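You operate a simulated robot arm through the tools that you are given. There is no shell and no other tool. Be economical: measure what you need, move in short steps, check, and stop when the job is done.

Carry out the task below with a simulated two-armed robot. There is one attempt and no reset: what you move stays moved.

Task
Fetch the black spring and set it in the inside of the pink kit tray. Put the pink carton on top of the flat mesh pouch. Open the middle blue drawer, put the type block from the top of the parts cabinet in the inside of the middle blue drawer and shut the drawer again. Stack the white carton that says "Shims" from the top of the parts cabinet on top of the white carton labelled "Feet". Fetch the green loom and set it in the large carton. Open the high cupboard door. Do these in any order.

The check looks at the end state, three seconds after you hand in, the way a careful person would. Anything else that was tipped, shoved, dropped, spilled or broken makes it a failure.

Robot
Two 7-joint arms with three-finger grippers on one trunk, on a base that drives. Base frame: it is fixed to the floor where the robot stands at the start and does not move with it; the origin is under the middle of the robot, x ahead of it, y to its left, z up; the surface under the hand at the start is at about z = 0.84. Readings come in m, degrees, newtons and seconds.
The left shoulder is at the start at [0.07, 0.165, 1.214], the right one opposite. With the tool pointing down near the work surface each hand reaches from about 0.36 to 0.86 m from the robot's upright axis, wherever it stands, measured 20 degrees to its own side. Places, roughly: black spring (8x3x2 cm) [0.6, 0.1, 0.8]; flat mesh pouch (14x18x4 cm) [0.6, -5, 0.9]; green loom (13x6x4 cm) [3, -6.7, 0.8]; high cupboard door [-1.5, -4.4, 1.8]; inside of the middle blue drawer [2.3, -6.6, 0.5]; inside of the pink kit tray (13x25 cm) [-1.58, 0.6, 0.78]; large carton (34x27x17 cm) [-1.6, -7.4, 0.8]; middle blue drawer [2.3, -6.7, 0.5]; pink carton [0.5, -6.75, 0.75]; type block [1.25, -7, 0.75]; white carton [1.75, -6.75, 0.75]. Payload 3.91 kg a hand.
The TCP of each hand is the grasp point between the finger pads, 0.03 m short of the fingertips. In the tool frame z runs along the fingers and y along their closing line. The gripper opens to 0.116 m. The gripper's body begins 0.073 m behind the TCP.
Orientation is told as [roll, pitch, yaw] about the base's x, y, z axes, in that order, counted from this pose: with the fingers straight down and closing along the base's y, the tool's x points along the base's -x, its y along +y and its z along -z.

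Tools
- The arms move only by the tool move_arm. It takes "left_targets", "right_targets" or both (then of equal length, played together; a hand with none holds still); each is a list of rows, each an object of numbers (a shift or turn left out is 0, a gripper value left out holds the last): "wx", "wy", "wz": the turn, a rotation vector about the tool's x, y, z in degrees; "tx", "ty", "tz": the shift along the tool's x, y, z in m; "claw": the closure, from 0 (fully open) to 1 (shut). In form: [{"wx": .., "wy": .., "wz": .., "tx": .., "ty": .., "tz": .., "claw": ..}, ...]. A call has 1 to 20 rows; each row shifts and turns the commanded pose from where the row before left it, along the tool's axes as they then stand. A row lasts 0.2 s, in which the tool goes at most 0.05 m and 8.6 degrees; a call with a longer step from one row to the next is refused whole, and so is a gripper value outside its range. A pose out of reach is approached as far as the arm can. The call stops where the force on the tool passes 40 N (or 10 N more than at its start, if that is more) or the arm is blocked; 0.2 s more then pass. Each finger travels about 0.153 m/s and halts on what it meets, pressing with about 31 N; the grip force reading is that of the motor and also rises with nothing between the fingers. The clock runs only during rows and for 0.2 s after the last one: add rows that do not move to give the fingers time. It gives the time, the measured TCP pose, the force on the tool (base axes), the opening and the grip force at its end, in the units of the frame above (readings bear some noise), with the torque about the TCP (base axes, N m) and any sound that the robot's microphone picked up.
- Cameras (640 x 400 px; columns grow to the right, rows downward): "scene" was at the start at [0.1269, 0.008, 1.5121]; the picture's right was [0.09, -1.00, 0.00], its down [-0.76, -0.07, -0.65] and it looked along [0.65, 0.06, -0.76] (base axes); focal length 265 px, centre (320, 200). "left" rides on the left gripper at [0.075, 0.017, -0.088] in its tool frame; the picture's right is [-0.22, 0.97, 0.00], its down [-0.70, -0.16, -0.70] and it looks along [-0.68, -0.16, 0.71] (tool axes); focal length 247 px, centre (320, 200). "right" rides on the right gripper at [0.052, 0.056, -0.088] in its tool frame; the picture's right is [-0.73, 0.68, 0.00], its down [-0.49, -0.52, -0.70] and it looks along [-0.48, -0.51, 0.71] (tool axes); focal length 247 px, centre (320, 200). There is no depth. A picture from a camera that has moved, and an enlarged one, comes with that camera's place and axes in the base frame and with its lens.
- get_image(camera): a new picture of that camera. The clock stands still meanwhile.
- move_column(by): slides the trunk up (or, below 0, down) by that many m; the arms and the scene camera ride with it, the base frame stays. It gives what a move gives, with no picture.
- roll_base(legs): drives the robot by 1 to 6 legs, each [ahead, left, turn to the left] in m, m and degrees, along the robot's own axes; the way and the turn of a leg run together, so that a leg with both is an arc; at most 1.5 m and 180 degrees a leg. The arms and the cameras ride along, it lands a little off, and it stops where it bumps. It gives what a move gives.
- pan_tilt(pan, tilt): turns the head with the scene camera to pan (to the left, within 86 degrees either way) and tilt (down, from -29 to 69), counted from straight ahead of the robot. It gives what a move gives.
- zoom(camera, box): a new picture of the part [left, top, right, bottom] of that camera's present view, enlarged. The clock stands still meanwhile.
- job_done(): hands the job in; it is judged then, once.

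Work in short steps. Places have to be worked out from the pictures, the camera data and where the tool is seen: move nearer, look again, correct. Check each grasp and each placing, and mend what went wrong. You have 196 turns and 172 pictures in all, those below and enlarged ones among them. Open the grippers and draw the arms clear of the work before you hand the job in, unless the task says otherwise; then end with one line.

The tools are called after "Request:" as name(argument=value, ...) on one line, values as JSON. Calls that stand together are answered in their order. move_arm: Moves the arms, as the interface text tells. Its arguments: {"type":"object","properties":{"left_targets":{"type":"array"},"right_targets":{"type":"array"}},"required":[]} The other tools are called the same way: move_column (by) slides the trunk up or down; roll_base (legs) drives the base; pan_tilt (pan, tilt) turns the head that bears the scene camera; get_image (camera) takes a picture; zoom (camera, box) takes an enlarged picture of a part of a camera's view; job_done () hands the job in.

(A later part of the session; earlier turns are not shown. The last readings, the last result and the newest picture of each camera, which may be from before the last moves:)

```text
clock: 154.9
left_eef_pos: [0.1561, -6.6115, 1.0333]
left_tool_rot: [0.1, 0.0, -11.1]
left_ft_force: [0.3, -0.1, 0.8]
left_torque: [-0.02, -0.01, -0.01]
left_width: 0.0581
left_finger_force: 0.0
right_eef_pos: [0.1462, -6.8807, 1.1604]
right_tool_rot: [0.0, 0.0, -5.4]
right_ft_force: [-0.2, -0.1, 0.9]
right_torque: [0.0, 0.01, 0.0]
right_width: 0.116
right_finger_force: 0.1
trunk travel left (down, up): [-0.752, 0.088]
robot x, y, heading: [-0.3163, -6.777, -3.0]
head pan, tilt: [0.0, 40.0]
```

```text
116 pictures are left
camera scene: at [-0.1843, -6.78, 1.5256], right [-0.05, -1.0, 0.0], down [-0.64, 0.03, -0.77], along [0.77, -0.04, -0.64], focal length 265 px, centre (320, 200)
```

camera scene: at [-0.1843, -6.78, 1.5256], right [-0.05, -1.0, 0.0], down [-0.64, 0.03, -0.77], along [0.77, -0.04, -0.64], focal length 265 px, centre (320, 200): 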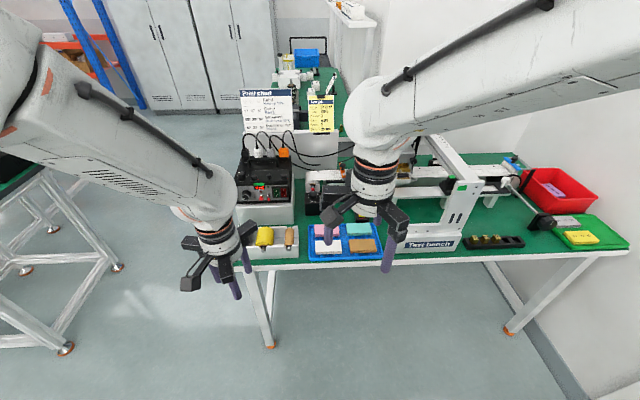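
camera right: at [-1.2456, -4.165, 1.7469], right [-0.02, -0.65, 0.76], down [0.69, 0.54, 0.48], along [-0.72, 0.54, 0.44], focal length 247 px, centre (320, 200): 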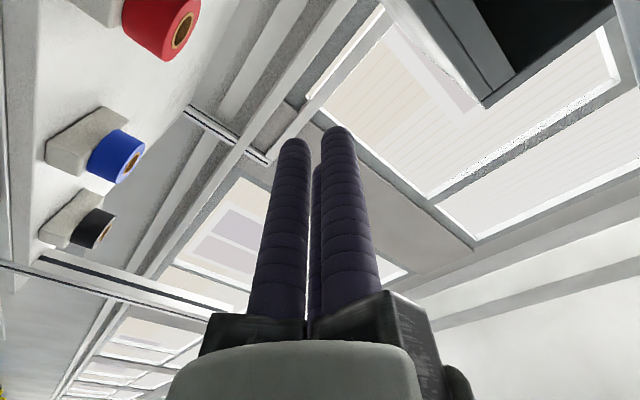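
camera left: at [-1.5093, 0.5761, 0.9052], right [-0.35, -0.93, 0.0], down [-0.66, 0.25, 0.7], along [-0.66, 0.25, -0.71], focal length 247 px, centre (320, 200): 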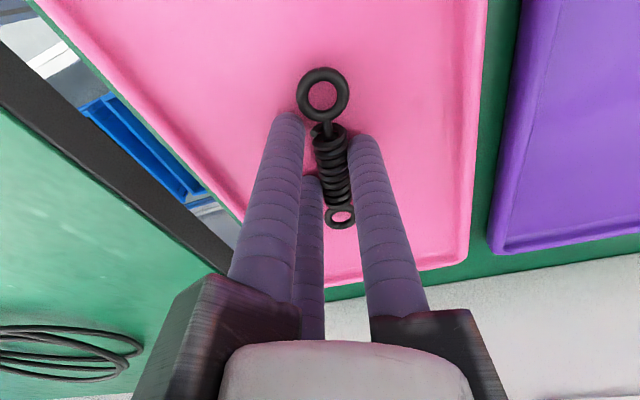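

The pink carton is around (0.505, -6.84) in a blue tray with three others. I'll straighten, drive 0.2 m nearer, and look closely.

Request:
roll_base(legs=[[0.2, 0, 3]])

Request:
pan_tilt(pan=0, tilt=55)

Request:
get_image(camera="scene")

Request:
get_image(camera="right")

```text
clock: 156.5
left_eef_pos: [0.3468, -6.59, 1.0348]
left_tool_rot: [0.0, -0.2, -7.8]
left_ft_force: [-0.4, 0.1, 0.0]
left_torque: [0.02, -0.05, 0.0]
left_width: 0.0579
left_finger_force: 0.0
right_eef_pos: [0.3498, -6.8591, 1.1597]
right_tool_rot: [-0.1, 0.1, -2.4]
right_ft_force: [-0.4, 0.4, -0.5]
right_torque: [0.02, 0.01, 0.01]
right_width: 0.1161
right_finger_force: 0.1
trunk travel left (down, up): [-0.752, 0.088]
robot x, y, heading: [-0.1189, -6.7777, 0.0]
head pan, tilt: [0.0, 40.0]
```

```text
clock: 157.3
left_eef_pos: [0.3488, -6.5909, 1.034]
left_tool_rot: [0.1, 0.1, -7.8]
left_ft_force: [-0.1, 0.1, 0.2]
left_torque: [0.01, 0.0, 0.01]
left_width: 0.0581
left_finger_force: 0.0
right_eef_pos: [0.3525, -6.8592, 1.1601]
right_tool_rot: [0.0, 0.1, -2.3]
right_ft_force: [0.1, -0.5, 0.5]
right_torque: [0.0, 0.01, -0.03]
right_width: 0.116
right_finger_force: 0.1
trunk travel left (down, up): [-0.752, 0.088]
robot x, y, heading: [-0.117, -6.7802, 0.2]
head pan, tilt: [0.0, 55.0]
```

```text
115 pictures are left
camera scene: at [0.0053, -6.7776, 1.5048], right [0.0, -1.0, 0.0], down [-0.82, 0.0, -0.57], along [0.57, 0.0, -0.82], focal length 265 px, centre (320, 200)
```

scene: 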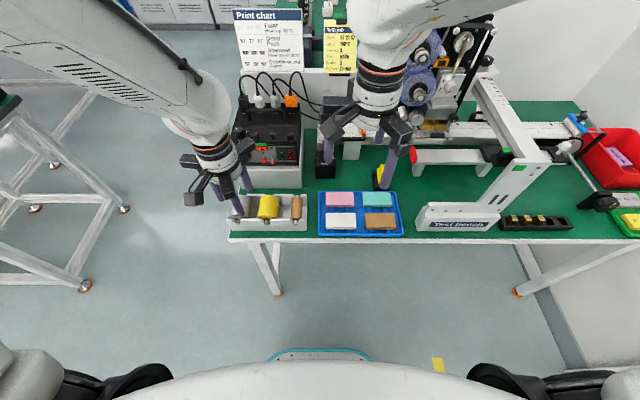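

```text
114 pictures are left
camera right: at [0.3043, -6.8007, 1.2486], right [0.76, 0.65, 0.0], down [0.47, -0.54, 0.7], along [0.45, -0.53, -0.71], focal length 247 px, centre (320, 200)
```

right: 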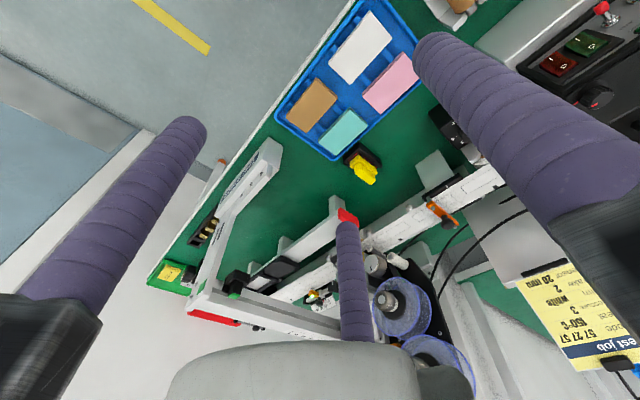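

The pink carton is ~8.4 cm (y) × 5 cm (x) at about (0.513, -6.844). I'll turn the right hand -88° so it closes along x (single finger on the far side), move over it and look.

Request:
move_arm(right_targets=[{"wz": 8.5}, {"wz": 8.5}, {"wz": 8.5}, {"wz": 8.5}, {"wz": 8.5}, {"wz": 8.5}, {"wz": 8.5}, {"wz": 8.5}, {"wz": 8.5}, {"wz": 8.5}, {"wz": 2.7}, {"ty": 0.04}, {"ty": 0.04}, {"ty": 0.04}, {"ty": 0.03, "tx": -0.013}, {"tz": 0.04}, {"tz": 0.04}, {"tz": 0.04}, {"tz": 0.04}, {}])

Request:
get_image(camera="right")

Request:
get_image(camera="scene")

```text
clock: 161.5
left_eef_pos: [0.347, -6.5916, 1.0352]
left_tool_rot: [0.0, 0.0, -7.8]
left_ft_force: [0.3, -0.2, 0.0]
left_torque: [0.0, 0.0, -0.01]
left_width: 0.0581
left_finger_force: 0.0
right_eef_pos: [0.502, -6.8758, 0.9994]
right_tool_rot: [0.0, 0.0, -90.1]
right_ft_force: [-0.1, 0.6, 0.2]
right_torque: [0.02, -0.02, 0.01]
right_width: 0.1164
right_finger_force: 0.1
trunk travel left (down, up): [-0.752, 0.088]
robot x, y, heading: [-0.1192, -6.7781, 0.3]
head pan, tilt: [0.0, 55.0]
```

```text
113 pictures are left
camera right: at [0.5587, -6.8222, 1.0886], right [0.68, -0.73, 0.0], down [-0.52, -0.49, 0.7], along [-0.51, -0.48, -0.71], focal length 247 px, centre (320, 200)
```

right: 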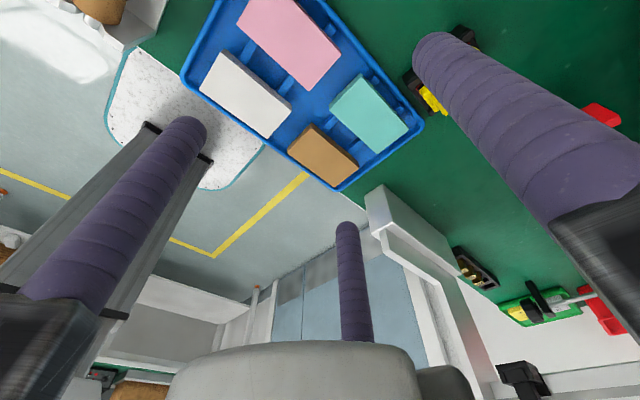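

```text
112 pictures are left
camera scene: at [0.0036, -6.7777, 1.5049], right [0.0, -1.0, 0.0], down [-0.82, 0.0, -0.57], along [0.57, 0.0, -0.82], focal length 265 px, centre (320, 200)
```

scene: 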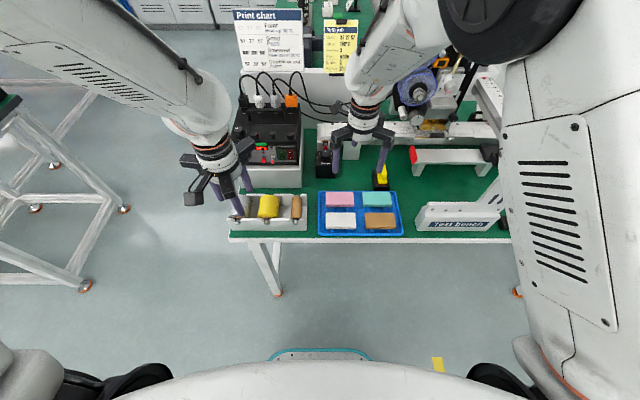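

The gap towards the white carton is only ~2 cm, so the single finger should go there and the pair on the far side. I'll rotate the right hand by 180° (yaw +90) and look again.

Request:
move_arm(right_targets=[{"wz": -8.6}, {"wz": -8.6}, {"wz": -8.6}, {"wz": -8.6}, {"wz": -8.6}, {"wz": -8.6}, {"wz": -8.6}, {"wz": -8.6}, {"wz": -8.6}, {"wz": -8.6}, {"wz": -8.6}, {"wz": -8.6}, {"wz": -8.6}, {"wz": -8.6}, {"wz": -8.6}, {"wz": -8.6}, {"wz": -8.6}, {"wz": -8.6}, {"wz": -8.6}, {"wz": -8.6}])

Request:
move_arm(right_targets=[{"wz": -8, "claw": 0.1}, {"tx": -0.035, "tz": 0.03}, {"tz": 0.04}, {}])

Request:
get_image(camera="right")

```text
clock: 165.7
left_eef_pos: [0.349, -6.5908, 1.0348]
left_tool_rot: [0.0, -0.1, -7.8]
left_ft_force: [-0.7, -0.3, 0.6]
left_torque: [-0.04, 0.02, 0.0]
left_width: 0.0579
left_finger_force: 0.1
right_eef_pos: [0.5022, -6.8726, 1.0004]
right_tool_rot: [0.2, 0.1, 82.1]
right_ft_force: [0.2, 0.8, -0.2]
right_torque: [0.04, -0.02, 0.0]
right_width: 0.116
right_finger_force: 0.2
trunk travel left (down, up): [-0.752, 0.088]
robot x, y, heading: [-0.1184, -6.7801, -0.0]
head pan, tilt: [0.0, 55.0]
```

```text
clock: 166.7
left_eef_pos: [0.3477, -6.5923, 1.0356]
left_tool_rot: [-0.1, 0.0, -7.9]
left_ft_force: [-0.2, -0.3, 0.3]
left_torque: [0.03, 0.0, -0.03]
left_width: 0.0581
left_finger_force: 0.0
right_eef_pos: [0.5017, -6.8368, 0.9322]
right_tool_rot: [-0.1, 0.1, 89.9]
right_ft_force: [-0.7, -0.6, -0.4]
right_torque: [0.0, -0.03, -0.01]
right_width: 0.1044
right_finger_force: 0.1
trunk travel left (down, up): [-0.752, 0.088]
robot x, y, heading: [-0.1139, -6.7806, 0.2]
head pan, tilt: [0.0, 55.0]
```

```text
111 pictures are left
camera right: at [0.4462, -6.8891, 1.0213], right [-0.68, 0.73, 0.0], down [0.52, 0.49, 0.7], along [0.51, 0.48, -0.71], focal length 247 px, centre (320, 200)
```

right: 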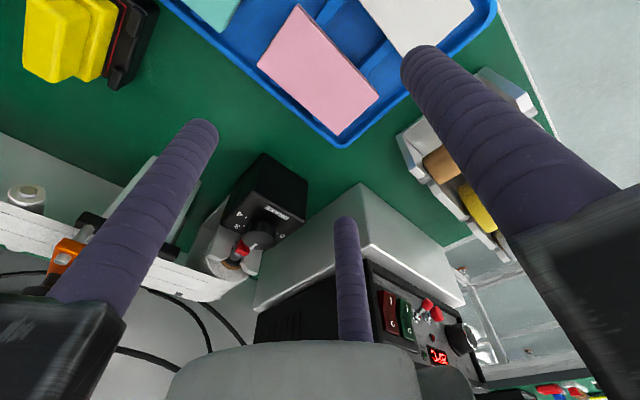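

Pink carton: top centre (0.5026, -6.834), z≈0.79, 9.7×5.5 cm. I'll offset for the three-jaw geometry, descend with tips to z≈0.777, and check.

Request:
move_arm(right_targets=[{"ty": -0.0105, "tx": -0.003}, {"tz": 0.04}, {"tz": 0.04}, {"tz": 0.025}, {"tz": 0.01}, {"tz": 0.008}, {}])

Request:
get_image(camera="right")

Request:
zoom(camera="scene", box=[280, 130, 440, 250])

```text
clock: 168.2
left_eef_pos: [0.3484, -6.5911, 1.0356]
left_tool_rot: [0.1, 0.0, -7.8]
left_ft_force: [0.2, 0.4, -0.1]
left_torque: [-0.07, 0.0, -0.04]
left_width: 0.0576
left_finger_force: 0.0
right_eef_pos: [0.5248, -6.8367, 0.8173]
right_tool_rot: [-1.3, -0.1, 89.9]
right_ft_force: [39.1, -9.0, -7.8]
right_torque: [-0.07, -5.38, 0.32]
right_width: 0.0801
right_finger_force: 39.5
trunk travel left (down, up): [-0.752, 0.088]
robot x, y, heading: [-0.114, -6.7796, 0.2]
head pan, tilt: [0.0, 55.0]
stopped in row 7 (right hand): the force on the tool passed its limit at 59 N (the readings are from after the stop); the commanded pose is now the measured one
```

```text
110 pictures are left
camera right: at [0.4664, -6.8883, 0.9035], right [-0.68, 0.73, -0.01], down [0.51, 0.48, 0.71], along [0.53, 0.48, -0.7], focal length 247 px, centre (320, 200)
```

right: 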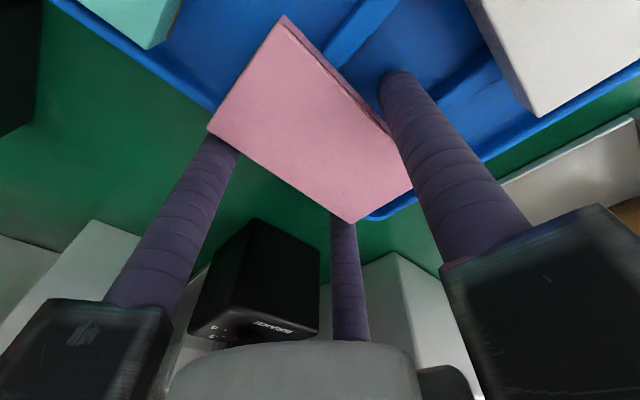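

```text
3.33 times, centred on (360, 190) of scene
camera zoom: at [0.0036, -6.7781, 1.5046], right [0.0, -1.0, 0.0], down [-0.82, 0.0, -0.57], along [0.57, 0.0, -0.82], focal length 882 px, centre (187, 233)
```

zoom: 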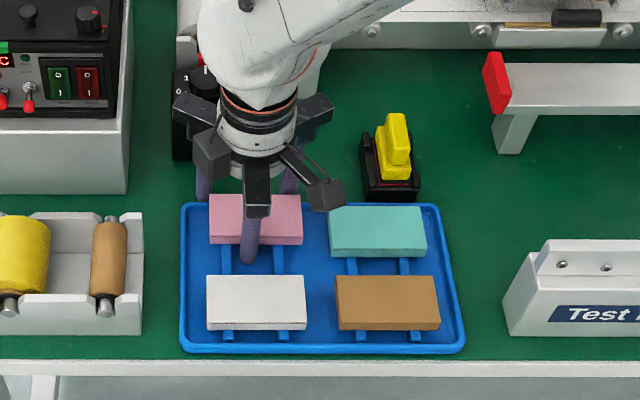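

Something pushed back near the bottom. I'll relax upward 5 mm and read again.

Request:
move_arm(right_targets=[{"tz": -0.006, "claw": 0.1}, {}])

Request:
zoom(camera="right", box=[160, 0, 480, 240])

```text
clock: 168.8
left_eef_pos: [0.3489, -6.5908, 1.0339]
left_tool_rot: [0.1, 0.0, -7.8]
left_ft_force: [-0.2, -0.2, 0.0]
left_torque: [0.0, 0.0, 0.02]
left_width: 0.0579
left_finger_force: 0.0
right_eef_pos: [0.5176, -6.8322, 0.8189]
right_tool_rot: [-0.6, 0.0, 90.0]
right_ft_force: [0.8, -0.1, 0.3]
right_torque: [-0.02, 0.03, 0.01]
right_width: 0.1044
right_finger_force: 0.1
trunk travel left (down, up): [-0.752, 0.088]
robot x, y, heading: [-0.116, -6.7768, 0.2]
head pan, tilt: [0.0, 55.0]
```

```text
1.67 times, centred on (320, 120) of right
camera zoom: at [0.4619, -6.8851, 0.9065], right [-0.68, 0.73, 0.0], down [0.52, 0.49, 0.71], along [0.52, 0.48, -0.71], focal length 412 px, centre (320, 333)
```

zoom: 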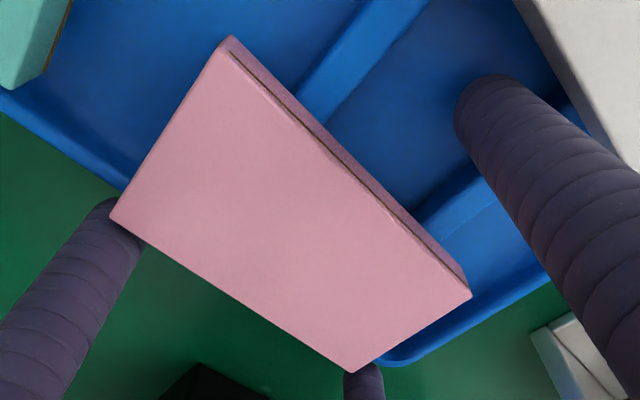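

The carton slid ~1.5 cm towards +x and is now around (0.519, -6.839). I'll re-centre the hand on it and close gently there.

Request:
move_arm(right_targets=[{"ty": -0.0125, "tx": 0.006}, {"tz": 0.004}, {"claw": 0.4}, {"claw": 0.7}, {"claw": 1}, {"claw": 1}, {}])

Request:
get_image(camera="right")

```text
clock: 170.4
left_eef_pos: [0.348, -6.5902, 1.0346]
left_tool_rot: [0.1, 0.0, -7.7]
left_ft_force: [-0.6, 0.3, 0.2]
left_torque: [0.0, -0.02, -0.01]
left_width: 0.0579
left_finger_force: 0.1
right_eef_pos: [0.5309, -6.84, 0.815]
right_tool_rot: [-0.6, -0.2, 90.0]
right_ft_force: [0.0, -0.5, 0.4]
right_torque: [-0.01, 0.02, -0.01]
right_width: 0.0693
right_finger_force: 30.8
trunk travel left (down, up): [-0.752, 0.088]
robot x, y, heading: [-0.1177, -6.7789, 0.3]
head pan, tilt: [0.0, 55.0]
```

```text
107 pictures are left
camera right: at [0.4748, -6.8921, 0.9035], right [-0.68, 0.73, -0.01], down [0.52, 0.48, 0.71], along [0.52, 0.48, -0.71], focal length 247 px, centre (320, 200)
```

right: 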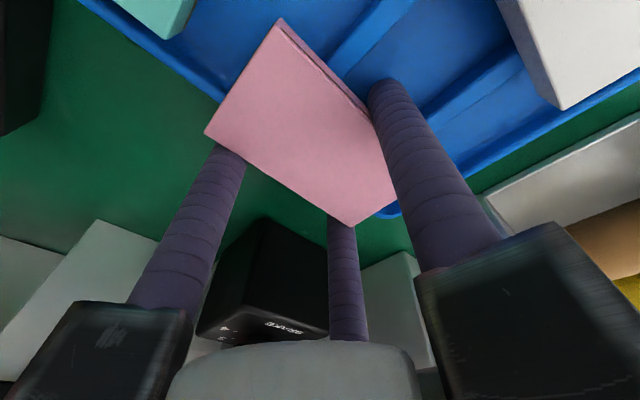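

Gripped at 0.069. I'll lift straight up and check.

Request:
move_arm(right_targets=[{"tz": -0.015}, {"tz": -0.02}, {"tz": -0.03}, {"tz": -0.03}, {"tz": -0.04}, {"tz": -0.04}, {}])

Request:
get_image(camera="right")

Request:
get_image(camera="scene")

```text
clock: 172.0
left_eef_pos: [0.3489, -6.5907, 1.034]
left_tool_rot: [0.1, 0.0, -7.8]
left_ft_force: [-1.1, 0.1, 1.0]
left_torque: [-0.04, 0.02, -0.02]
left_width: 0.0579
left_finger_force: 0.1
right_eef_pos: [0.5295, -6.8424, 0.9921]
right_tool_rot: [-0.6, -0.1, 89.9]
right_ft_force: [0.5, 0.7, 0.7]
right_torque: [0.01, 0.03, 0.0]
right_width: 0.0693
right_finger_force: 31.2
trunk travel left (down, up): [-0.752, 0.088]
robot x, y, heading: [-0.1176, -6.7788, 0.1]
head pan, tilt: [0.0, 55.0]
```

```text
106 pictures are left
camera right: at [0.4726, -6.8945, 1.0804], right [-0.68, 0.73, -0.01], down [0.52, 0.49, 0.71], along [0.52, 0.48, -0.71], focal length 247 px, centre (320, 200)
```

right: 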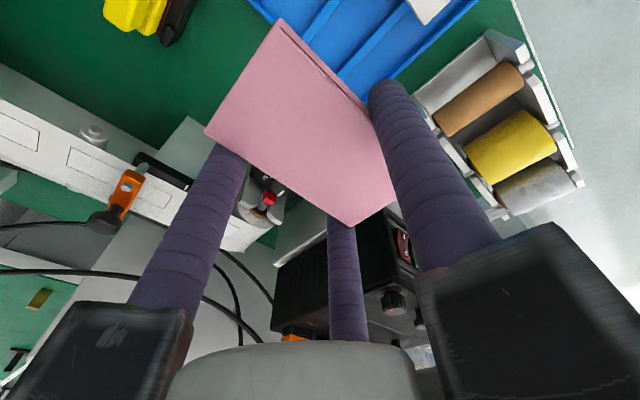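

```text
105 pictures are left
camera scene: at [0.0052, -6.7773, 1.5047], right [0.0, -1.0, 0.0], down [-0.82, 0.0, -0.57], along [0.57, 0.0, -0.82], focal length 265 px, centre (320, 200)
```

scene: 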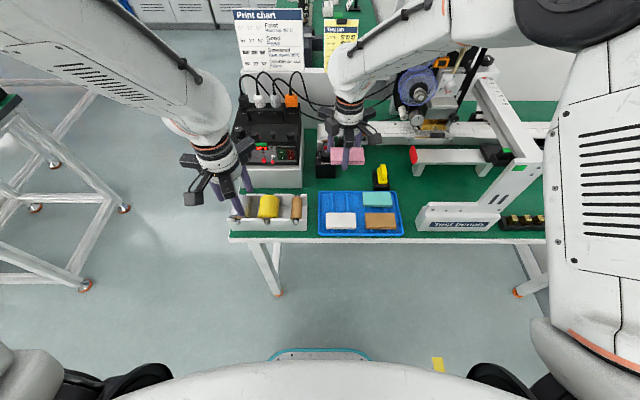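

Carton held; the others are untouched. I'll raise, pull the hand in, back off, and drive sideways to y≈-5.05 for the pouch.

Request:
move_arm(right_targets=[{"tz": -0.045}, {"tz": -0.045}, {"tz": -0.045}, {"ty": 0.04}, {"ty": 0.04}, {"ty": 0.04}, {"ty": 0.04}, {}])

Request:
roll_base(legs=[[-0.28, 0, 0], [0, 1.2, 0], [0, 0.55, 0]])

Request:
pan_tilt(pan=0, tilt=35)

Request:
get_image(camera="scene")

```text
clock: 173.8
left_eef_pos: [0.3495, -6.5905, 1.0338]
left_tool_rot: [0.1, 0.2, -7.9]
left_ft_force: [-0.7, -0.2, 0.0]
left_torque: [0.02, 0.03, 0.0]
left_width: 0.0583
left_finger_force: 0.0
right_eef_pos: [0.3661, -6.8409, 1.1244]
right_tool_rot: [-0.7, -0.1, 90.1]
right_ft_force: [-0.1, -0.6, -0.5]
right_torque: [0.01, -0.02, 0.01]
right_width: 0.0694
right_finger_force: 30.5
trunk travel left (down, up): [-0.752, 0.088]
robot x, y, heading: [-0.1163, -6.7808, -0.1]
head pan, tilt: [0.0, 55.0]
```

```text
clock: 184.0
left_eef_pos: [0.0617, -4.8729, 1.0344]
left_tool_rot: [0.1, -0.1, -7.9]
left_ft_force: [-0.2, -0.5, -1.5]
left_torque: [0.02, 0.0, 0.05]
left_width: 0.058
left_finger_force: 0.1
right_eef_pos: [0.0803, -5.1227, 1.1232]
right_tool_rot: [-0.6, -0.2, 89.9]
right_ft_force: [-0.1, -0.2, -0.5]
right_torque: [-0.02, 0.0, 0.0]
right_width: 0.0693
right_finger_force: 31.1
trunk travel left (down, up): [-0.752, 0.088]
robot x, y, heading: [-0.4029, -5.0604, 0.3]
head pan, tilt: [0.0, 55.0]
```

```text
clock: 184.8
left_eef_pos: [0.062, -4.872, 1.0341]
left_tool_rot: [0.1, 0.0, -7.9]
left_ft_force: [-0.4, 0.2, 0.1]
left_torque: [0.05, 0.01, 0.01]
left_width: 0.058
left_finger_force: 0.0
right_eef_pos: [0.0805, -5.1227, 1.1248]
right_tool_rot: [-0.6, -0.1, 89.8]
right_ft_force: [0.7, 0.5, -0.3]
right_torque: [-0.01, 0.0, 0.0]
right_width: 0.0693
right_finger_force: 31.0
trunk travel left (down, up): [-0.752, 0.088]
robot x, y, heading: [-0.403, -5.0574, 0.1]
head pan, tilt: [0.0, 35.0]
```

```text
104 pictures are left
camera scene: at [-0.2667, -5.0583, 1.533], right [0.0, -1.0, 0.0], down [-0.57, 0.0, -0.82], along [0.82, 0.0, -0.57], focal length 265 px, centre (320, 200)
```

scene: 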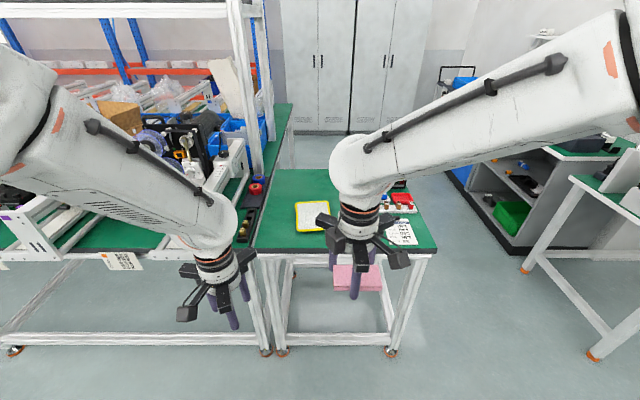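

The yellow-bordered flat mesh pouch is at about (0.57, -5.03). I'll drive 0.3 m forward and look closer.

Request:
roll_base(legs=[[0.3, 0, 0]])

Request:
pan_tilt(pan=0, tilt=55)

Request:
get_image(camera="scene")

```text
clock: 186.9
left_eef_pos: [0.3605, -4.8706, 1.0341]
left_tool_rot: [0.1, -0.1, -7.7]
left_ft_force: [0.3, -0.4, 0.1]
left_torque: [0.01, -0.04, -0.04]
left_width: 0.058
left_finger_force: 0.0
right_eef_pos: [0.379, -5.12, 1.1249]
right_tool_rot: [-0.6, -0.1, 90.0]
right_ft_force: [0.0, -0.3, 1.1]
right_torque: [-0.01, 0.01, -0.03]
right_width: 0.0693
right_finger_force: 31.0
trunk travel left (down, up): [-0.752, 0.088]
robot x, y, heading: [-0.1027, -5.0608, 0.2]
head pan, tilt: [0.0, 35.0]
```

```text
clock: 187.7
left_eef_pos: [0.3604, -4.8694, 1.0353]
left_tool_rot: [0.2, 0.0, -7.8]
left_ft_force: [0.2, -0.5, 0.7]
left_torque: [0.01, 0.0, 0.02]
left_width: 0.0578
left_finger_force: 0.1
right_eef_pos: [0.3788, -5.1204, 1.1248]
right_tool_rot: [-0.6, -0.1, 90.0]
right_ft_force: [0.6, 0.5, 0.4]
right_torque: [0.03, 0.01, 0.02]
right_width: 0.0695
right_finger_force: 30.9
trunk travel left (down, up): [-0.752, 0.088]
robot x, y, heading: [-0.1027, -5.0597, 0.0]
head pan, tilt: [0.0, 55.0]
```

```text
103 pictures are left
camera scene: at [0.017, -5.0574, 1.5048], right [0.0, -1.0, 0.0], down [-0.82, 0.0, -0.57], along [0.57, 0.0, -0.82], focal length 265 px, centre (320, 200)
```

scene: 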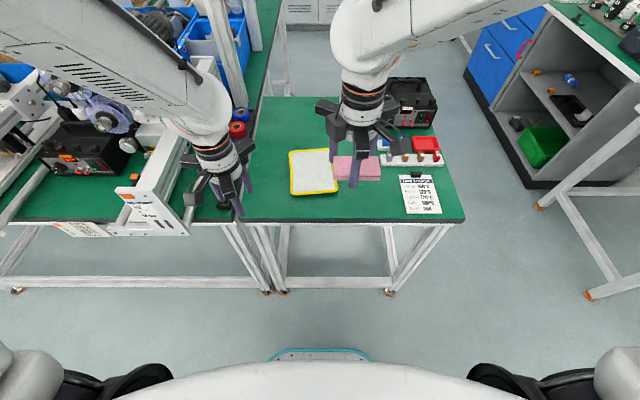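

Pouch centre (0.569, -5.036). I'll move the carton over it at safe height and then view from the right camera.

Request:
move_arm(right_targets=[{"ty": -0.04, "tx": -0.017}, {"ty": -0.04, "tx": -0.017}, {"ty": -0.04, "tx": -0.017}, {"ty": -0.04, "tx": -0.017}, {"ty": -0.041, "tx": -0.016}, {"tz": 0.04}, {"tz": 0.04}, {"tz": 0.04}, {}])

Request:
get_image(camera="right")

Request:
zoom(camera="scene", box=[240, 90, 400, 210])

```text
clock: 189.7
left_eef_pos: [0.3596, -4.8712, 1.0344]
left_tool_rot: [0.2, 0.0, -7.7]
left_ft_force: [0.7, 0.6, 0.9]
left_torque: [-0.01, 0.01, 0.0]
left_width: 0.0581
left_finger_force: 0.0
right_eef_pos: [0.5798, -5.0368, 1.0067]
right_tool_rot: [-0.7, -0.1, 90.0]
right_ft_force: [-0.6, -0.4, -1.1]
right_torque: [0.03, 0.0, -0.01]
right_width: 0.0692
right_finger_force: 31.1
trunk travel left (down, up): [-0.752, 0.088]
robot x, y, heading: [-0.1053, -5.0593, 0.3]
head pan, tilt: [0.0, 55.0]
```

```text
102 pictures are left
camera right: at [0.5234, -5.0879, 1.0941], right [-0.68, 0.73, -0.01], down [0.51, 0.48, 0.71], along [0.52, 0.48, -0.71], focal length 247 px, centre (320, 200)
```

right: 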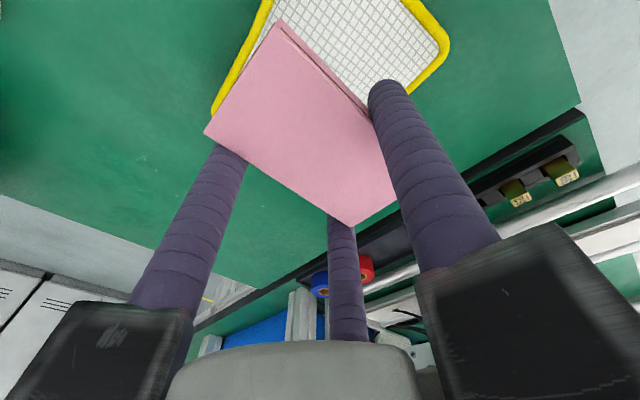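

```text
3.33 times, centred on (320, 150) of scene
camera zoom: at [0.0155, -5.0578, 1.505], right [0.0, -1.0, 0.0], down [-0.82, 0.0, -0.57], along [0.57, 0.0, -0.82], focal length 882 px, centre (320, 367)
```

zoom: 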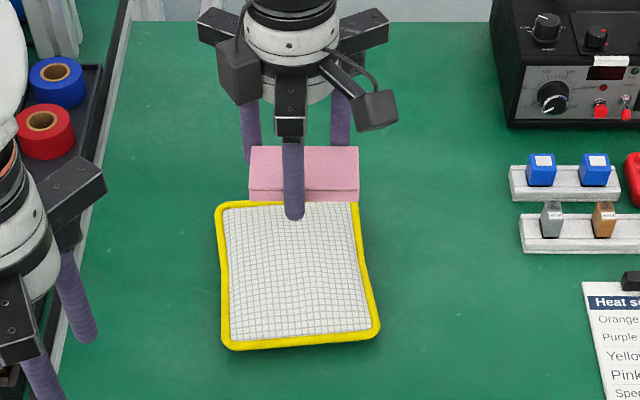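

Aligned with the pouch. I'll descend in steps.

Request:
move_arm(right_targets=[{"tz": 0.03}, {"tz": 0.03}, {"tz": 0.02}, {}])

Request:
zoom(camera="scene", box=[240, 90, 400, 210])

```text
clock: 190.7
left_eef_pos: [0.3606, -4.8703, 1.035]
left_tool_rot: [0.1, -0.1, -7.8]
left_ft_force: [0.8, -0.3, 0.7]
left_torque: [0.01, -0.02, 0.01]
left_width: 0.0581
left_finger_force: 0.1
right_eef_pos: [0.5803, -5.0355, 0.9239]
right_tool_rot: [-0.6, -0.1, 90.0]
right_ft_force: [0.3, 0.0, -0.5]
right_torque: [-0.01, 0.03, 0.0]
right_width: 0.0692
right_finger_force: 31.5
trunk travel left (down, up): [-0.752, 0.088]
robot x, y, heading: [-0.1043, -5.0616, 0.4]
head pan, tilt: [0.0, 55.0]
```

```text
3.33 times, centred on (320, 150) of scene
camera zoom: at [0.0165, -5.0573, 1.5048], right [0.0, -1.0, 0.0], down [-0.82, 0.0, -0.57], along [0.57, 0.0, -0.82], focal length 882 px, centre (320, 367)
```

zoom: 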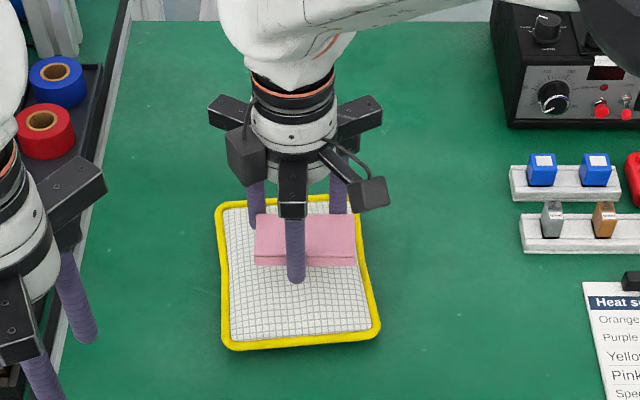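

Still above the pouch; I'll keep lowering in small steps.

Request:
move_arm(right_targets=[{"tz": 0.01}, {"tz": 0.007}, {"tz": 0.005}, {}])

Request:
get_image(camera="right")

```text
clock: 191.7
left_eef_pos: [0.3611, -4.8702, 1.0361]
left_tool_rot: [0.2, 0.0, -7.8]
left_ft_force: [0.1, 0.8, -0.1]
left_torque: [-0.02, 0.03, -0.01]
left_width: 0.058
left_finger_force: 0.2
right_eef_pos: [0.583, -5.0377, 0.9058]
right_tool_rot: [-0.7, -0.1, 90.0]
right_ft_force: [-0.4, 1.1, 4.3]
right_torque: [0.0, 0.21, 0.02]
right_width: 0.0692
right_finger_force: 31.1
trunk travel left (down, up): [-0.752, 0.088]
robot x, y, heading: [-0.1054, -5.0557, 0.4]
head pan, tilt: [0.0, 55.0]
```

```text
99 pictures are left
camera right: at [0.5266, -5.0877, 0.9931], right [-0.68, 0.73, -0.01], down [0.51, 0.48, 0.71], along [0.52, 0.48, -0.71], focal length 247 px, centre (320, 200)
```

right: 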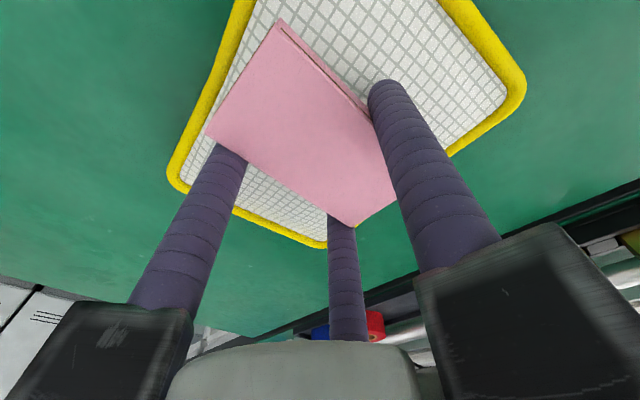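

Touching (4 N) and well within the pouch. I'll settle 3 mm more, release and rise.

Request:
move_arm(right_targets=[{"tz": 0.002}, {"claw": 0.3}, {"claw": 0.15}, {}, {"tz": -0.02}, {"tz": -0.04}, {"tz": -0.045}, {"tz": -0.045}, {"tz": -0.045}, {"ty": 0.04}, {"ty": 0.04}, {"ty": 0.04}, {"ty": 0.04}, {}])

Request:
zoom(camera="scene", box=[240, 90, 400, 210])

```text
clock: 194.7
left_eef_pos: [0.3606, -4.8711, 1.0342]
left_tool_rot: [0.2, 0.1, -7.8]
left_ft_force: [-0.4, 0.1, 0.7]
left_torque: [0.0, 0.03, -0.04]
left_width: 0.058
left_finger_force: 0.0
right_eef_pos: [0.4206, -5.0381, 1.0953]
right_tool_rot: [-0.5, -0.1, 90.0]
right_ft_force: [0.3, -0.4, 0.0]
right_torque: [0.05, 0.03, -0.01]
right_width: 0.0985
right_finger_force: 0.1
trunk travel left (down, up): [-0.752, 0.088]
robot x, y, heading: [-0.1057, -5.057, 0.2]
head pan, tilt: [0.0, 55.0]
```

```text
3.33 times, centred on (320, 150) of scene
camera zoom: at [0.0178, -5.0574, 1.5047], right [0.0, -1.0, 0.0], down [-0.82, 0.0, -0.57], along [0.57, 0.0, -0.82], focal length 882 px, centre (320, 367)
```

zoom: 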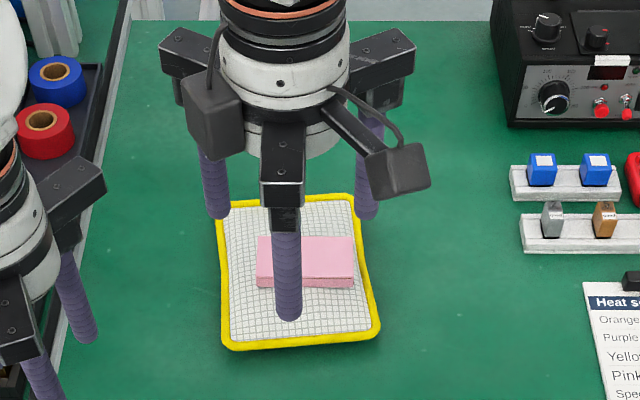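

Pink carton rests on the pouch. I'll back off, move to y≈-5.95 facing +x and look down the side passage.

Request:
roll_base(legs=[[-0.3, 0, 0], [0, -0.9, 0]])

Request:
pan_tilt(pan=-15, tilt=25)

Request:
get_image(camera="scene")

```text
clock: 201.0
left_eef_pos: [0.0582, -5.75, 1.0356]
left_tool_rot: [0.1, 0.0, -8.4]
left_ft_force: [0.8, 1.1, -0.7]
left_torque: [-0.02, -0.04, -0.01]
left_width: 0.0575
left_finger_force: 0.0
right_eef_pos: [0.1178, -5.9184, 1.0967]
right_tool_rot: [-0.6, -0.1, 89.2]
right_ft_force: [-0.7, -0.3, 0.7]
right_torque: [-0.02, 0.02, -0.01]
right_width: 0.0984
right_finger_force: 0.1
trunk travel left (down, up): [-0.752, 0.088]
robot x, y, heading: [-0.4079, -5.9341, -0.5]
head pan, tilt: [0.0, 55.0]
```

```text
clock: 201.9
left_eef_pos: [0.0592, -5.7504, 1.034]
left_tool_rot: [0.1, 0.1, -8.4]
left_ft_force: [0.8, -0.8, -0.5]
left_torque: [-0.01, -0.03, 0.02]
left_width: 0.0581
left_finger_force: 0.0
right_eef_pos: [0.118, -5.9185, 1.0959]
right_tool_rot: [-0.7, -0.2, 89.3]
right_ft_force: [0.2, -0.1, -0.1]
right_torque: [0.01, -0.01, 0.0]
right_width: 0.0986
right_finger_force: 0.1
trunk travel left (down, up): [-0.752, 0.088]
robot x, y, heading: [-0.4093, -5.9342, -0.4]
head pan, tilt: [-15.0, 25.0]
```

```text
97 pictures are left
camera scene: at [-0.2699, -5.9572, 1.5488], right [-0.27, -0.96, 0.0], down [-0.41, 0.11, -0.91], along [0.87, -0.24, -0.42], focal length 265 px, centre (320, 200)
```

scene: 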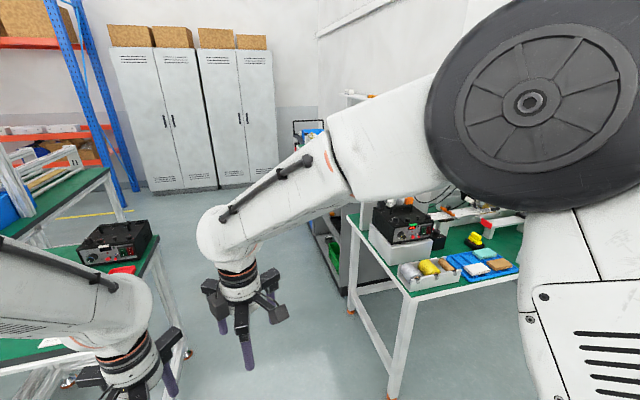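

The passage between the tables is about 1.1 m wide, so I'll drive through the middle to x≈1.0 and look again.

Request:
roll_base(legs=[[1.4, -0.03, 0.4]])

Request:
pan_tilt(pan=-40, tilt=25)

Request:
get_image(camera="scene")

```text
clock: 208.8
left_eef_pos: [1.4304, -5.7325, 1.034]
left_tool_rot: [0.1, 0.0, -5.6]
left_ft_force: [0.4, -0.2, -0.1]
left_torque: [-0.04, 0.01, -0.01]
left_width: 0.0579
left_finger_force: 0.0
right_eef_pos: [1.4955, -5.8987, 1.0965]
right_tool_rot: [-0.8, -0.1, 92.2]
right_ft_force: [0.7, -0.3, 0.7]
right_torque: [0.02, -0.01, -0.01]
right_width: 0.0987
right_finger_force: 0.1
trunk travel left (down, up): [-0.752, 0.088]
robot x, y, heading: [0.9697, -5.9399, 2.1]
head pan, tilt: [-15.0, 25.0]
```

```text
clock: 209.7
left_eef_pos: [1.4298, -5.7325, 1.0344]
left_tool_rot: [0.1, 0.0, -5.7]
left_ft_force: [0.7, -0.2, -0.8]
left_torque: [-0.02, -0.02, 0.02]
left_width: 0.058
left_finger_force: 0.0
right_eef_pos: [1.4948, -5.8981, 1.0964]
right_tool_rot: [-0.6, -0.1, 92.3]
right_ft_force: [-0.4, 0.2, -0.1]
right_torque: [0.03, 0.05, -0.02]
right_width: 0.0989
right_finger_force: 0.1
trunk travel left (down, up): [-0.752, 0.088]
robot x, y, heading: [0.9727, -5.94, 2.3]
head pan, tilt: [-40.0, 25.0]
```

```text
96 pictures are left
camera scene: at [1.0938, -5.992, 1.5488], right [-0.61, -0.79, 0.0], down [-0.34, 0.26, -0.91], along [0.72, -0.55, -0.42], focal length 265 px, centre (320, 200)
```

scene: 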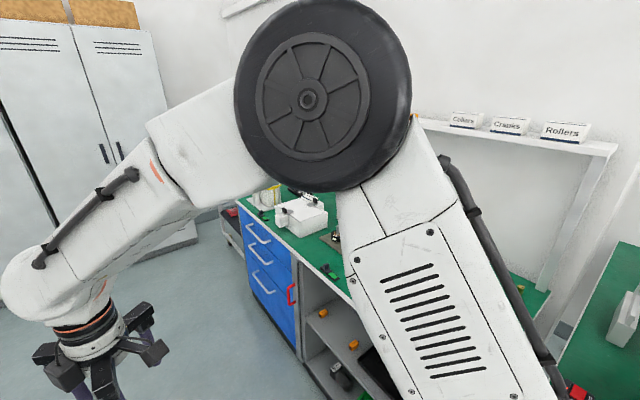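

I'll go on to x≈1.72 and turn to face the cabinet (-y).

Request:
roll_base(legs=[[0.75, -0.03, -2.2], [0, 0, -90]])

Request:
pan_tilt(pan=0, tilt=35)

Request:
get_image(camera="scene")

```text
clock: 217.7
left_eef_pos: [1.9274, -6.4138, 1.0349]
left_tool_rot: [0.1, 0.0, -97.2]
left_ft_force: [-0.3, 0.4, 0.4]
left_torque: [0.0, 0.02, 0.03]
left_width: 0.058
left_finger_force: 0.0
right_eef_pos: [1.7616, -6.4752, 1.0968]
right_tool_rot: [-0.6, -0.1, 0.6]
right_ft_force: [-0.1, 0.5, 0.4]
right_torque: [-0.01, 0.03, 0.01]
right_width: 0.0985
right_finger_force: 0.1
trunk travel left (down, up): [-0.752, 0.088]
robot x, y, heading: [1.7348, -5.9514, -88.9]
head pan, tilt: [-40.0, 25.0]
```

```text
clock: 218.7
left_eef_pos: [1.928, -6.4126, 1.0357]
left_tool_rot: [0.2, 0.0, -97.1]
left_ft_force: [-0.2, -0.6, -1.1]
left_torque: [-0.01, -0.01, 0.0]
left_width: 0.0582
left_finger_force: 0.0
right_eef_pos: [1.7609, -6.4747, 1.0973]
right_tool_rot: [-0.6, -0.2, 0.5]
right_ft_force: [0.5, -0.7, 0.6]
right_torque: [-0.01, 0.03, 0.0]
right_width: 0.0986
right_finger_force: 0.1
trunk travel left (down, up): [-0.752, 0.088]
robot x, y, heading: [1.7353, -5.9493, -88.8]
head pan, tilt: [0.0, 35.0]
```

```text
95 pictures are left
camera scene: at [1.7355, -6.087, 1.5331], right [-1.0, -0.01, 0.0], down [-0.01, 0.57, -0.82], along [0.01, -0.82, -0.57], focal length 265 px, centre (320, 200)
```

scene: 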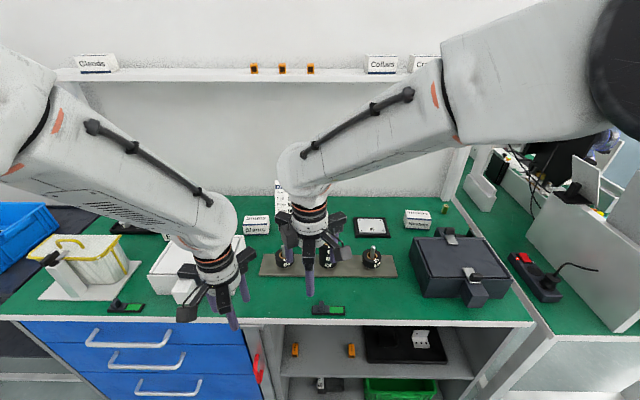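

Facing the parts cabinet, I'll zoom in on the top to read labels and find the type block.

Request:
zoom(camera="scene", box=[230, 180, 470, 330])

Request:
zoom(camera="scene", box=[0, 180, 260, 360])

```text
2.67 times, centred on (350, 255) of scene
camera zoom: at [1.7355, -6.087, 1.5331], right [-1.0, -0.01, 0.0], down [-0.01, 0.57, -0.82], along [0.01, -0.82, -0.57], focal length 706 px, centre (240, 53)
```

zoom: 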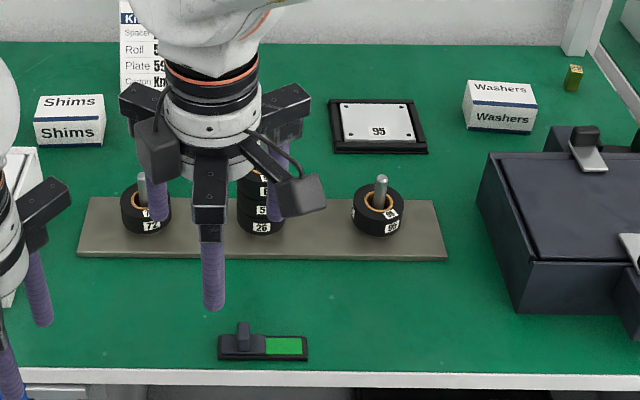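

```text
2.22 times, centred on (130, 270) of scene
camera zoom: at [1.7355, -6.087, 1.5331], right [-1.0, -0.01, 0.0], down [-0.01, 0.57, -0.82], along [0.01, -0.82, -0.57], focal length 588 px, centre (742, 44)
```

zoom: 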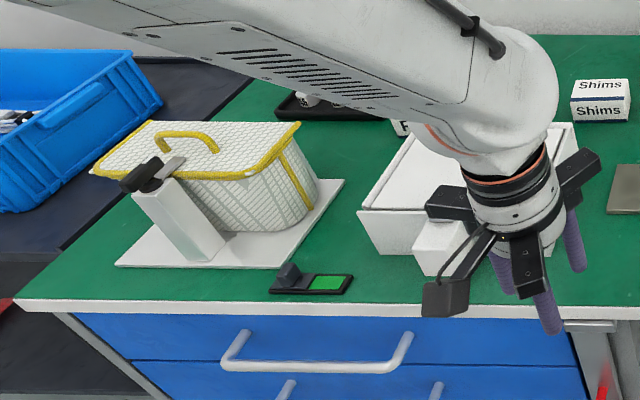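

"Shims" carton at about (1.98, -6.83), and the small brass type block at about (1.23, -6.97). I'll lift the left hand out of the way to find "Feet".

Request:
move_arm(left_targets=[{"tz": -0.045}, {"tz": -0.045}, {"tz": -0.045}, {"tz": -0.045}, {"tz": -0.045}, {"ty": 0.045}, {"ty": 0.045}, {"ty": 0.045}, {"ty": 0.045}, {}])

Request:
pan_tilt(pan=15, tilt=40)

Request:
get_image(camera="scene")

```text
clock: 220.9
left_eef_pos: [2.1039, -6.4381, 1.258]
left_tool_rot: [0.2, 0.0, -97.1]
left_ft_force: [-0.8, 0.4, -0.4]
left_torque: [-0.03, 0.0, 0.01]
left_width: 0.058
left_finger_force: 0.1
right_eef_pos: [1.761, -6.4754, 1.096]
right_tool_rot: [-0.7, -0.2, 0.6]
right_ft_force: [-0.8, 0.1, 0.4]
right_torque: [-0.02, -0.02, 0.06]
right_width: 0.0988
right_finger_force: 0.1
trunk travel left (down, up): [-0.752, 0.088]
robot x, y, heading: [1.7356, -5.9517, -89.2]
head pan, tilt: [0.0, 35.0]
```

```text
clock: 221.7
left_eef_pos: [2.104, -6.4383, 1.2559]
left_tool_rot: [0.0, 0.0, -97.1]
left_ft_force: [-0.9, -0.1, 0.5]
left_torque: [-0.03, -0.03, 0.0]
left_width: 0.0581
left_finger_force: 0.0
right_eef_pos: [1.7612, -6.4755, 1.0957]
right_tool_rot: [-0.7, -0.1, 0.6]
right_ft_force: [0.5, -0.1, -0.3]
right_torque: [-0.02, 0.0, 0.02]
right_width: 0.0988
right_finger_force: 0.0
trunk travel left (down, up): [-0.752, 0.088]
robot x, y, heading: [1.7327, -5.9488, -89.1]
head pan, tilt: [15.0, 40.0]
```

```text
92 pictures are left
camera scene: at [1.7573, -6.0808, 1.5255], right [-0.96, -0.27, 0.0], down [-0.18, 0.62, -0.77], along [0.21, -0.74, -0.64], focal length 265 px, centre (320, 200)
```

scene: 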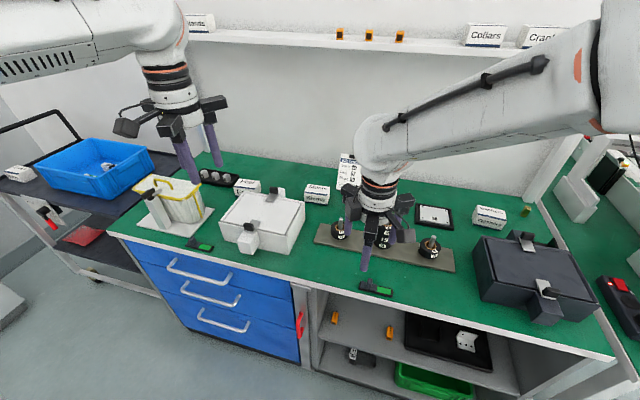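

Request:
zoom(camera="scene", box=[110, 140, 350, 280])

Request:
zoom(camera="scene", box=[300, 270, 560, 400])

```text
2.67 times, centred on (230, 210) of scene
camera zoom: at [1.7573, -6.0808, 1.5255], right [-0.96, -0.27, 0.0], down [-0.18, 0.62, -0.77], along [0.21, -0.74, -0.64], focal length 706 px, centre (560, 173)
```

zoom: 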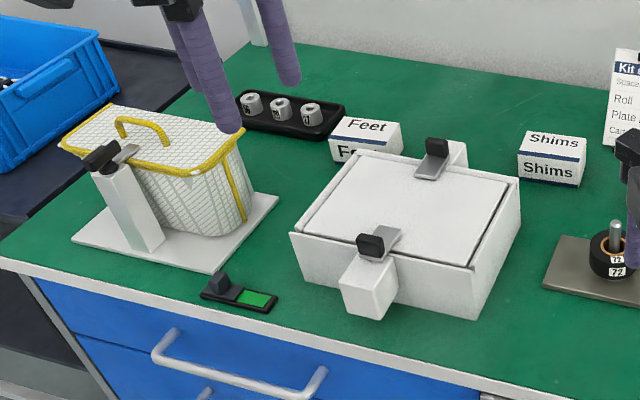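

```text
2.46 times, centred on (430, 335) of scene
camera zoom: at [1.7573, -6.0808, 1.5255], right [-0.96, -0.27, 0.0], down [-0.18, 0.62, -0.77], along [0.21, -0.74, -0.64], focal length 651 px, centre (49, -132)
```

zoom: 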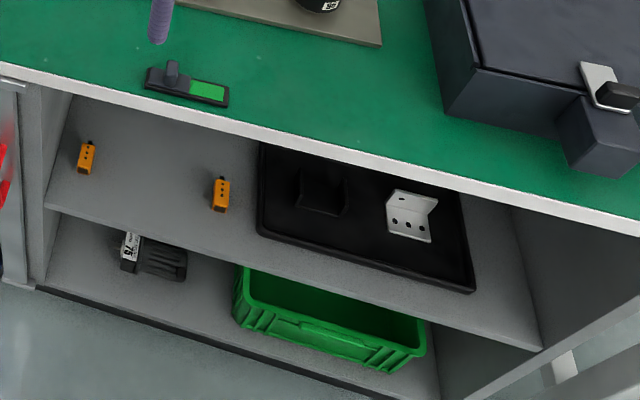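

Found "Feet" at about (2.27, -6.83), behind the white clamp box; "Shims" is at (1.985, -6.84). I'll pull the right hand up and back, drive to x≈2.0, y≈-6.08, and turn the left hand to close along y.

Request:
move_arm(right_targets=[{"tz": -0.045}, {"tz": -0.045}, {"tz": -0.045}, {"tz": -0.045}, {"ty": 0.04}, {"ty": 0.04}, {"tx": 0.045}, {"tx": 0.045}, {"tx": 0.045}, {}], left_targets=[{"wz": 8.5}, {"wz": 8.5}, {"wz": 8.5}, {"wz": 8.5}, {"wz": 8.5}, {"wz": 8.5}, {"wz": 8.5}, {"wz": 8.5}, {"wz": 8.5}, {"wz": 6.4, "claw": 0.05}])

Request:
roll_base(legs=[[0.13, 0.27, -0.9]])

Request:
get_image(camera="left")

Request:
get_image(camera="scene")

```text
clock: 223.9
left_eef_pos: [2.107, -6.4354, 1.2583]
left_tool_rot: [-0.1, 0.0, 179.8]
left_ft_force: [0.4, 0.4, -0.5]
left_torque: [-0.02, 0.0, 0.01]
left_width: 0.1104
left_finger_force: 0.0
right_eef_pos: [1.6263, -6.3935, 1.2743]
right_tool_rot: [-0.5, 0.0, 0.5]
right_ft_force: [0.2, 1.2, 0.9]
right_torque: [-0.01, 0.03, -0.03]
right_width: 0.0988
right_finger_force: 0.0
trunk travel left (down, up): [-0.752, 0.088]
robot x, y, heading: [1.7327, -5.9511, -89.1]
head pan, tilt: [15.0, 40.0]
```

```text
clock: 225.9
left_eef_pos: [2.3718, -6.5669, 1.2605]
left_tool_rot: [0.0, 0.2, 179.2]
left_ft_force: [-0.3, 0.1, -0.3]
left_torque: [0.0, -0.04, 0.03]
left_width: 0.1104
left_finger_force: 0.1
right_eef_pos: [1.8912, -6.5189, 1.2749]
right_tool_rot: [-0.7, -0.1, -0.2]
right_ft_force: [0.0, 0.3, 0.3]
right_torque: [-0.01, 0.01, 0.01]
right_width: 0.0984
right_finger_force: 0.2
trunk travel left (down, up): [-0.752, 0.088]
robot x, y, heading: [2.0094, -6.0785, -89.8]
head pan, tilt: [15.0, 40.0]
```

```text
89 pictures are left
camera left: at [2.4451, -6.5847, 1.3491], right [-0.24, -0.97, 0.0], down [-0.7, 0.17, 0.7], along [-0.68, 0.17, -0.72], focal length 247 px, centre (320, 200)
```

left: 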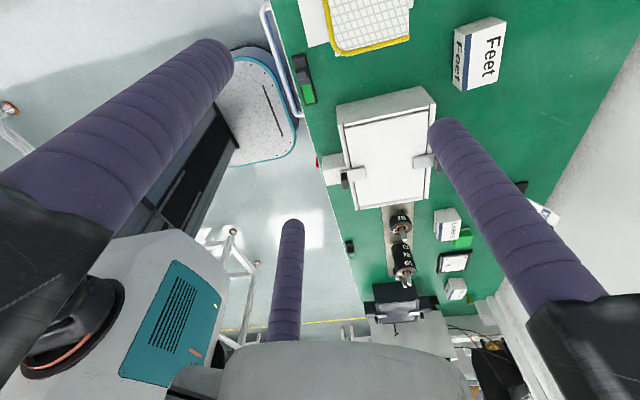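

```text
88 pictures are left
camera scene: at [2.0274, -6.2077, 1.5256], right [-0.97, -0.26, 0.0], down [-0.17, 0.62, -0.77], along [0.2, -0.74, -0.64], focal length 265 px, centre (320, 200)
```

scene: 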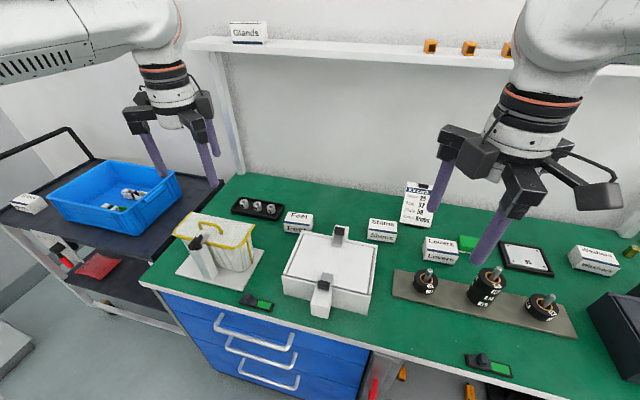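

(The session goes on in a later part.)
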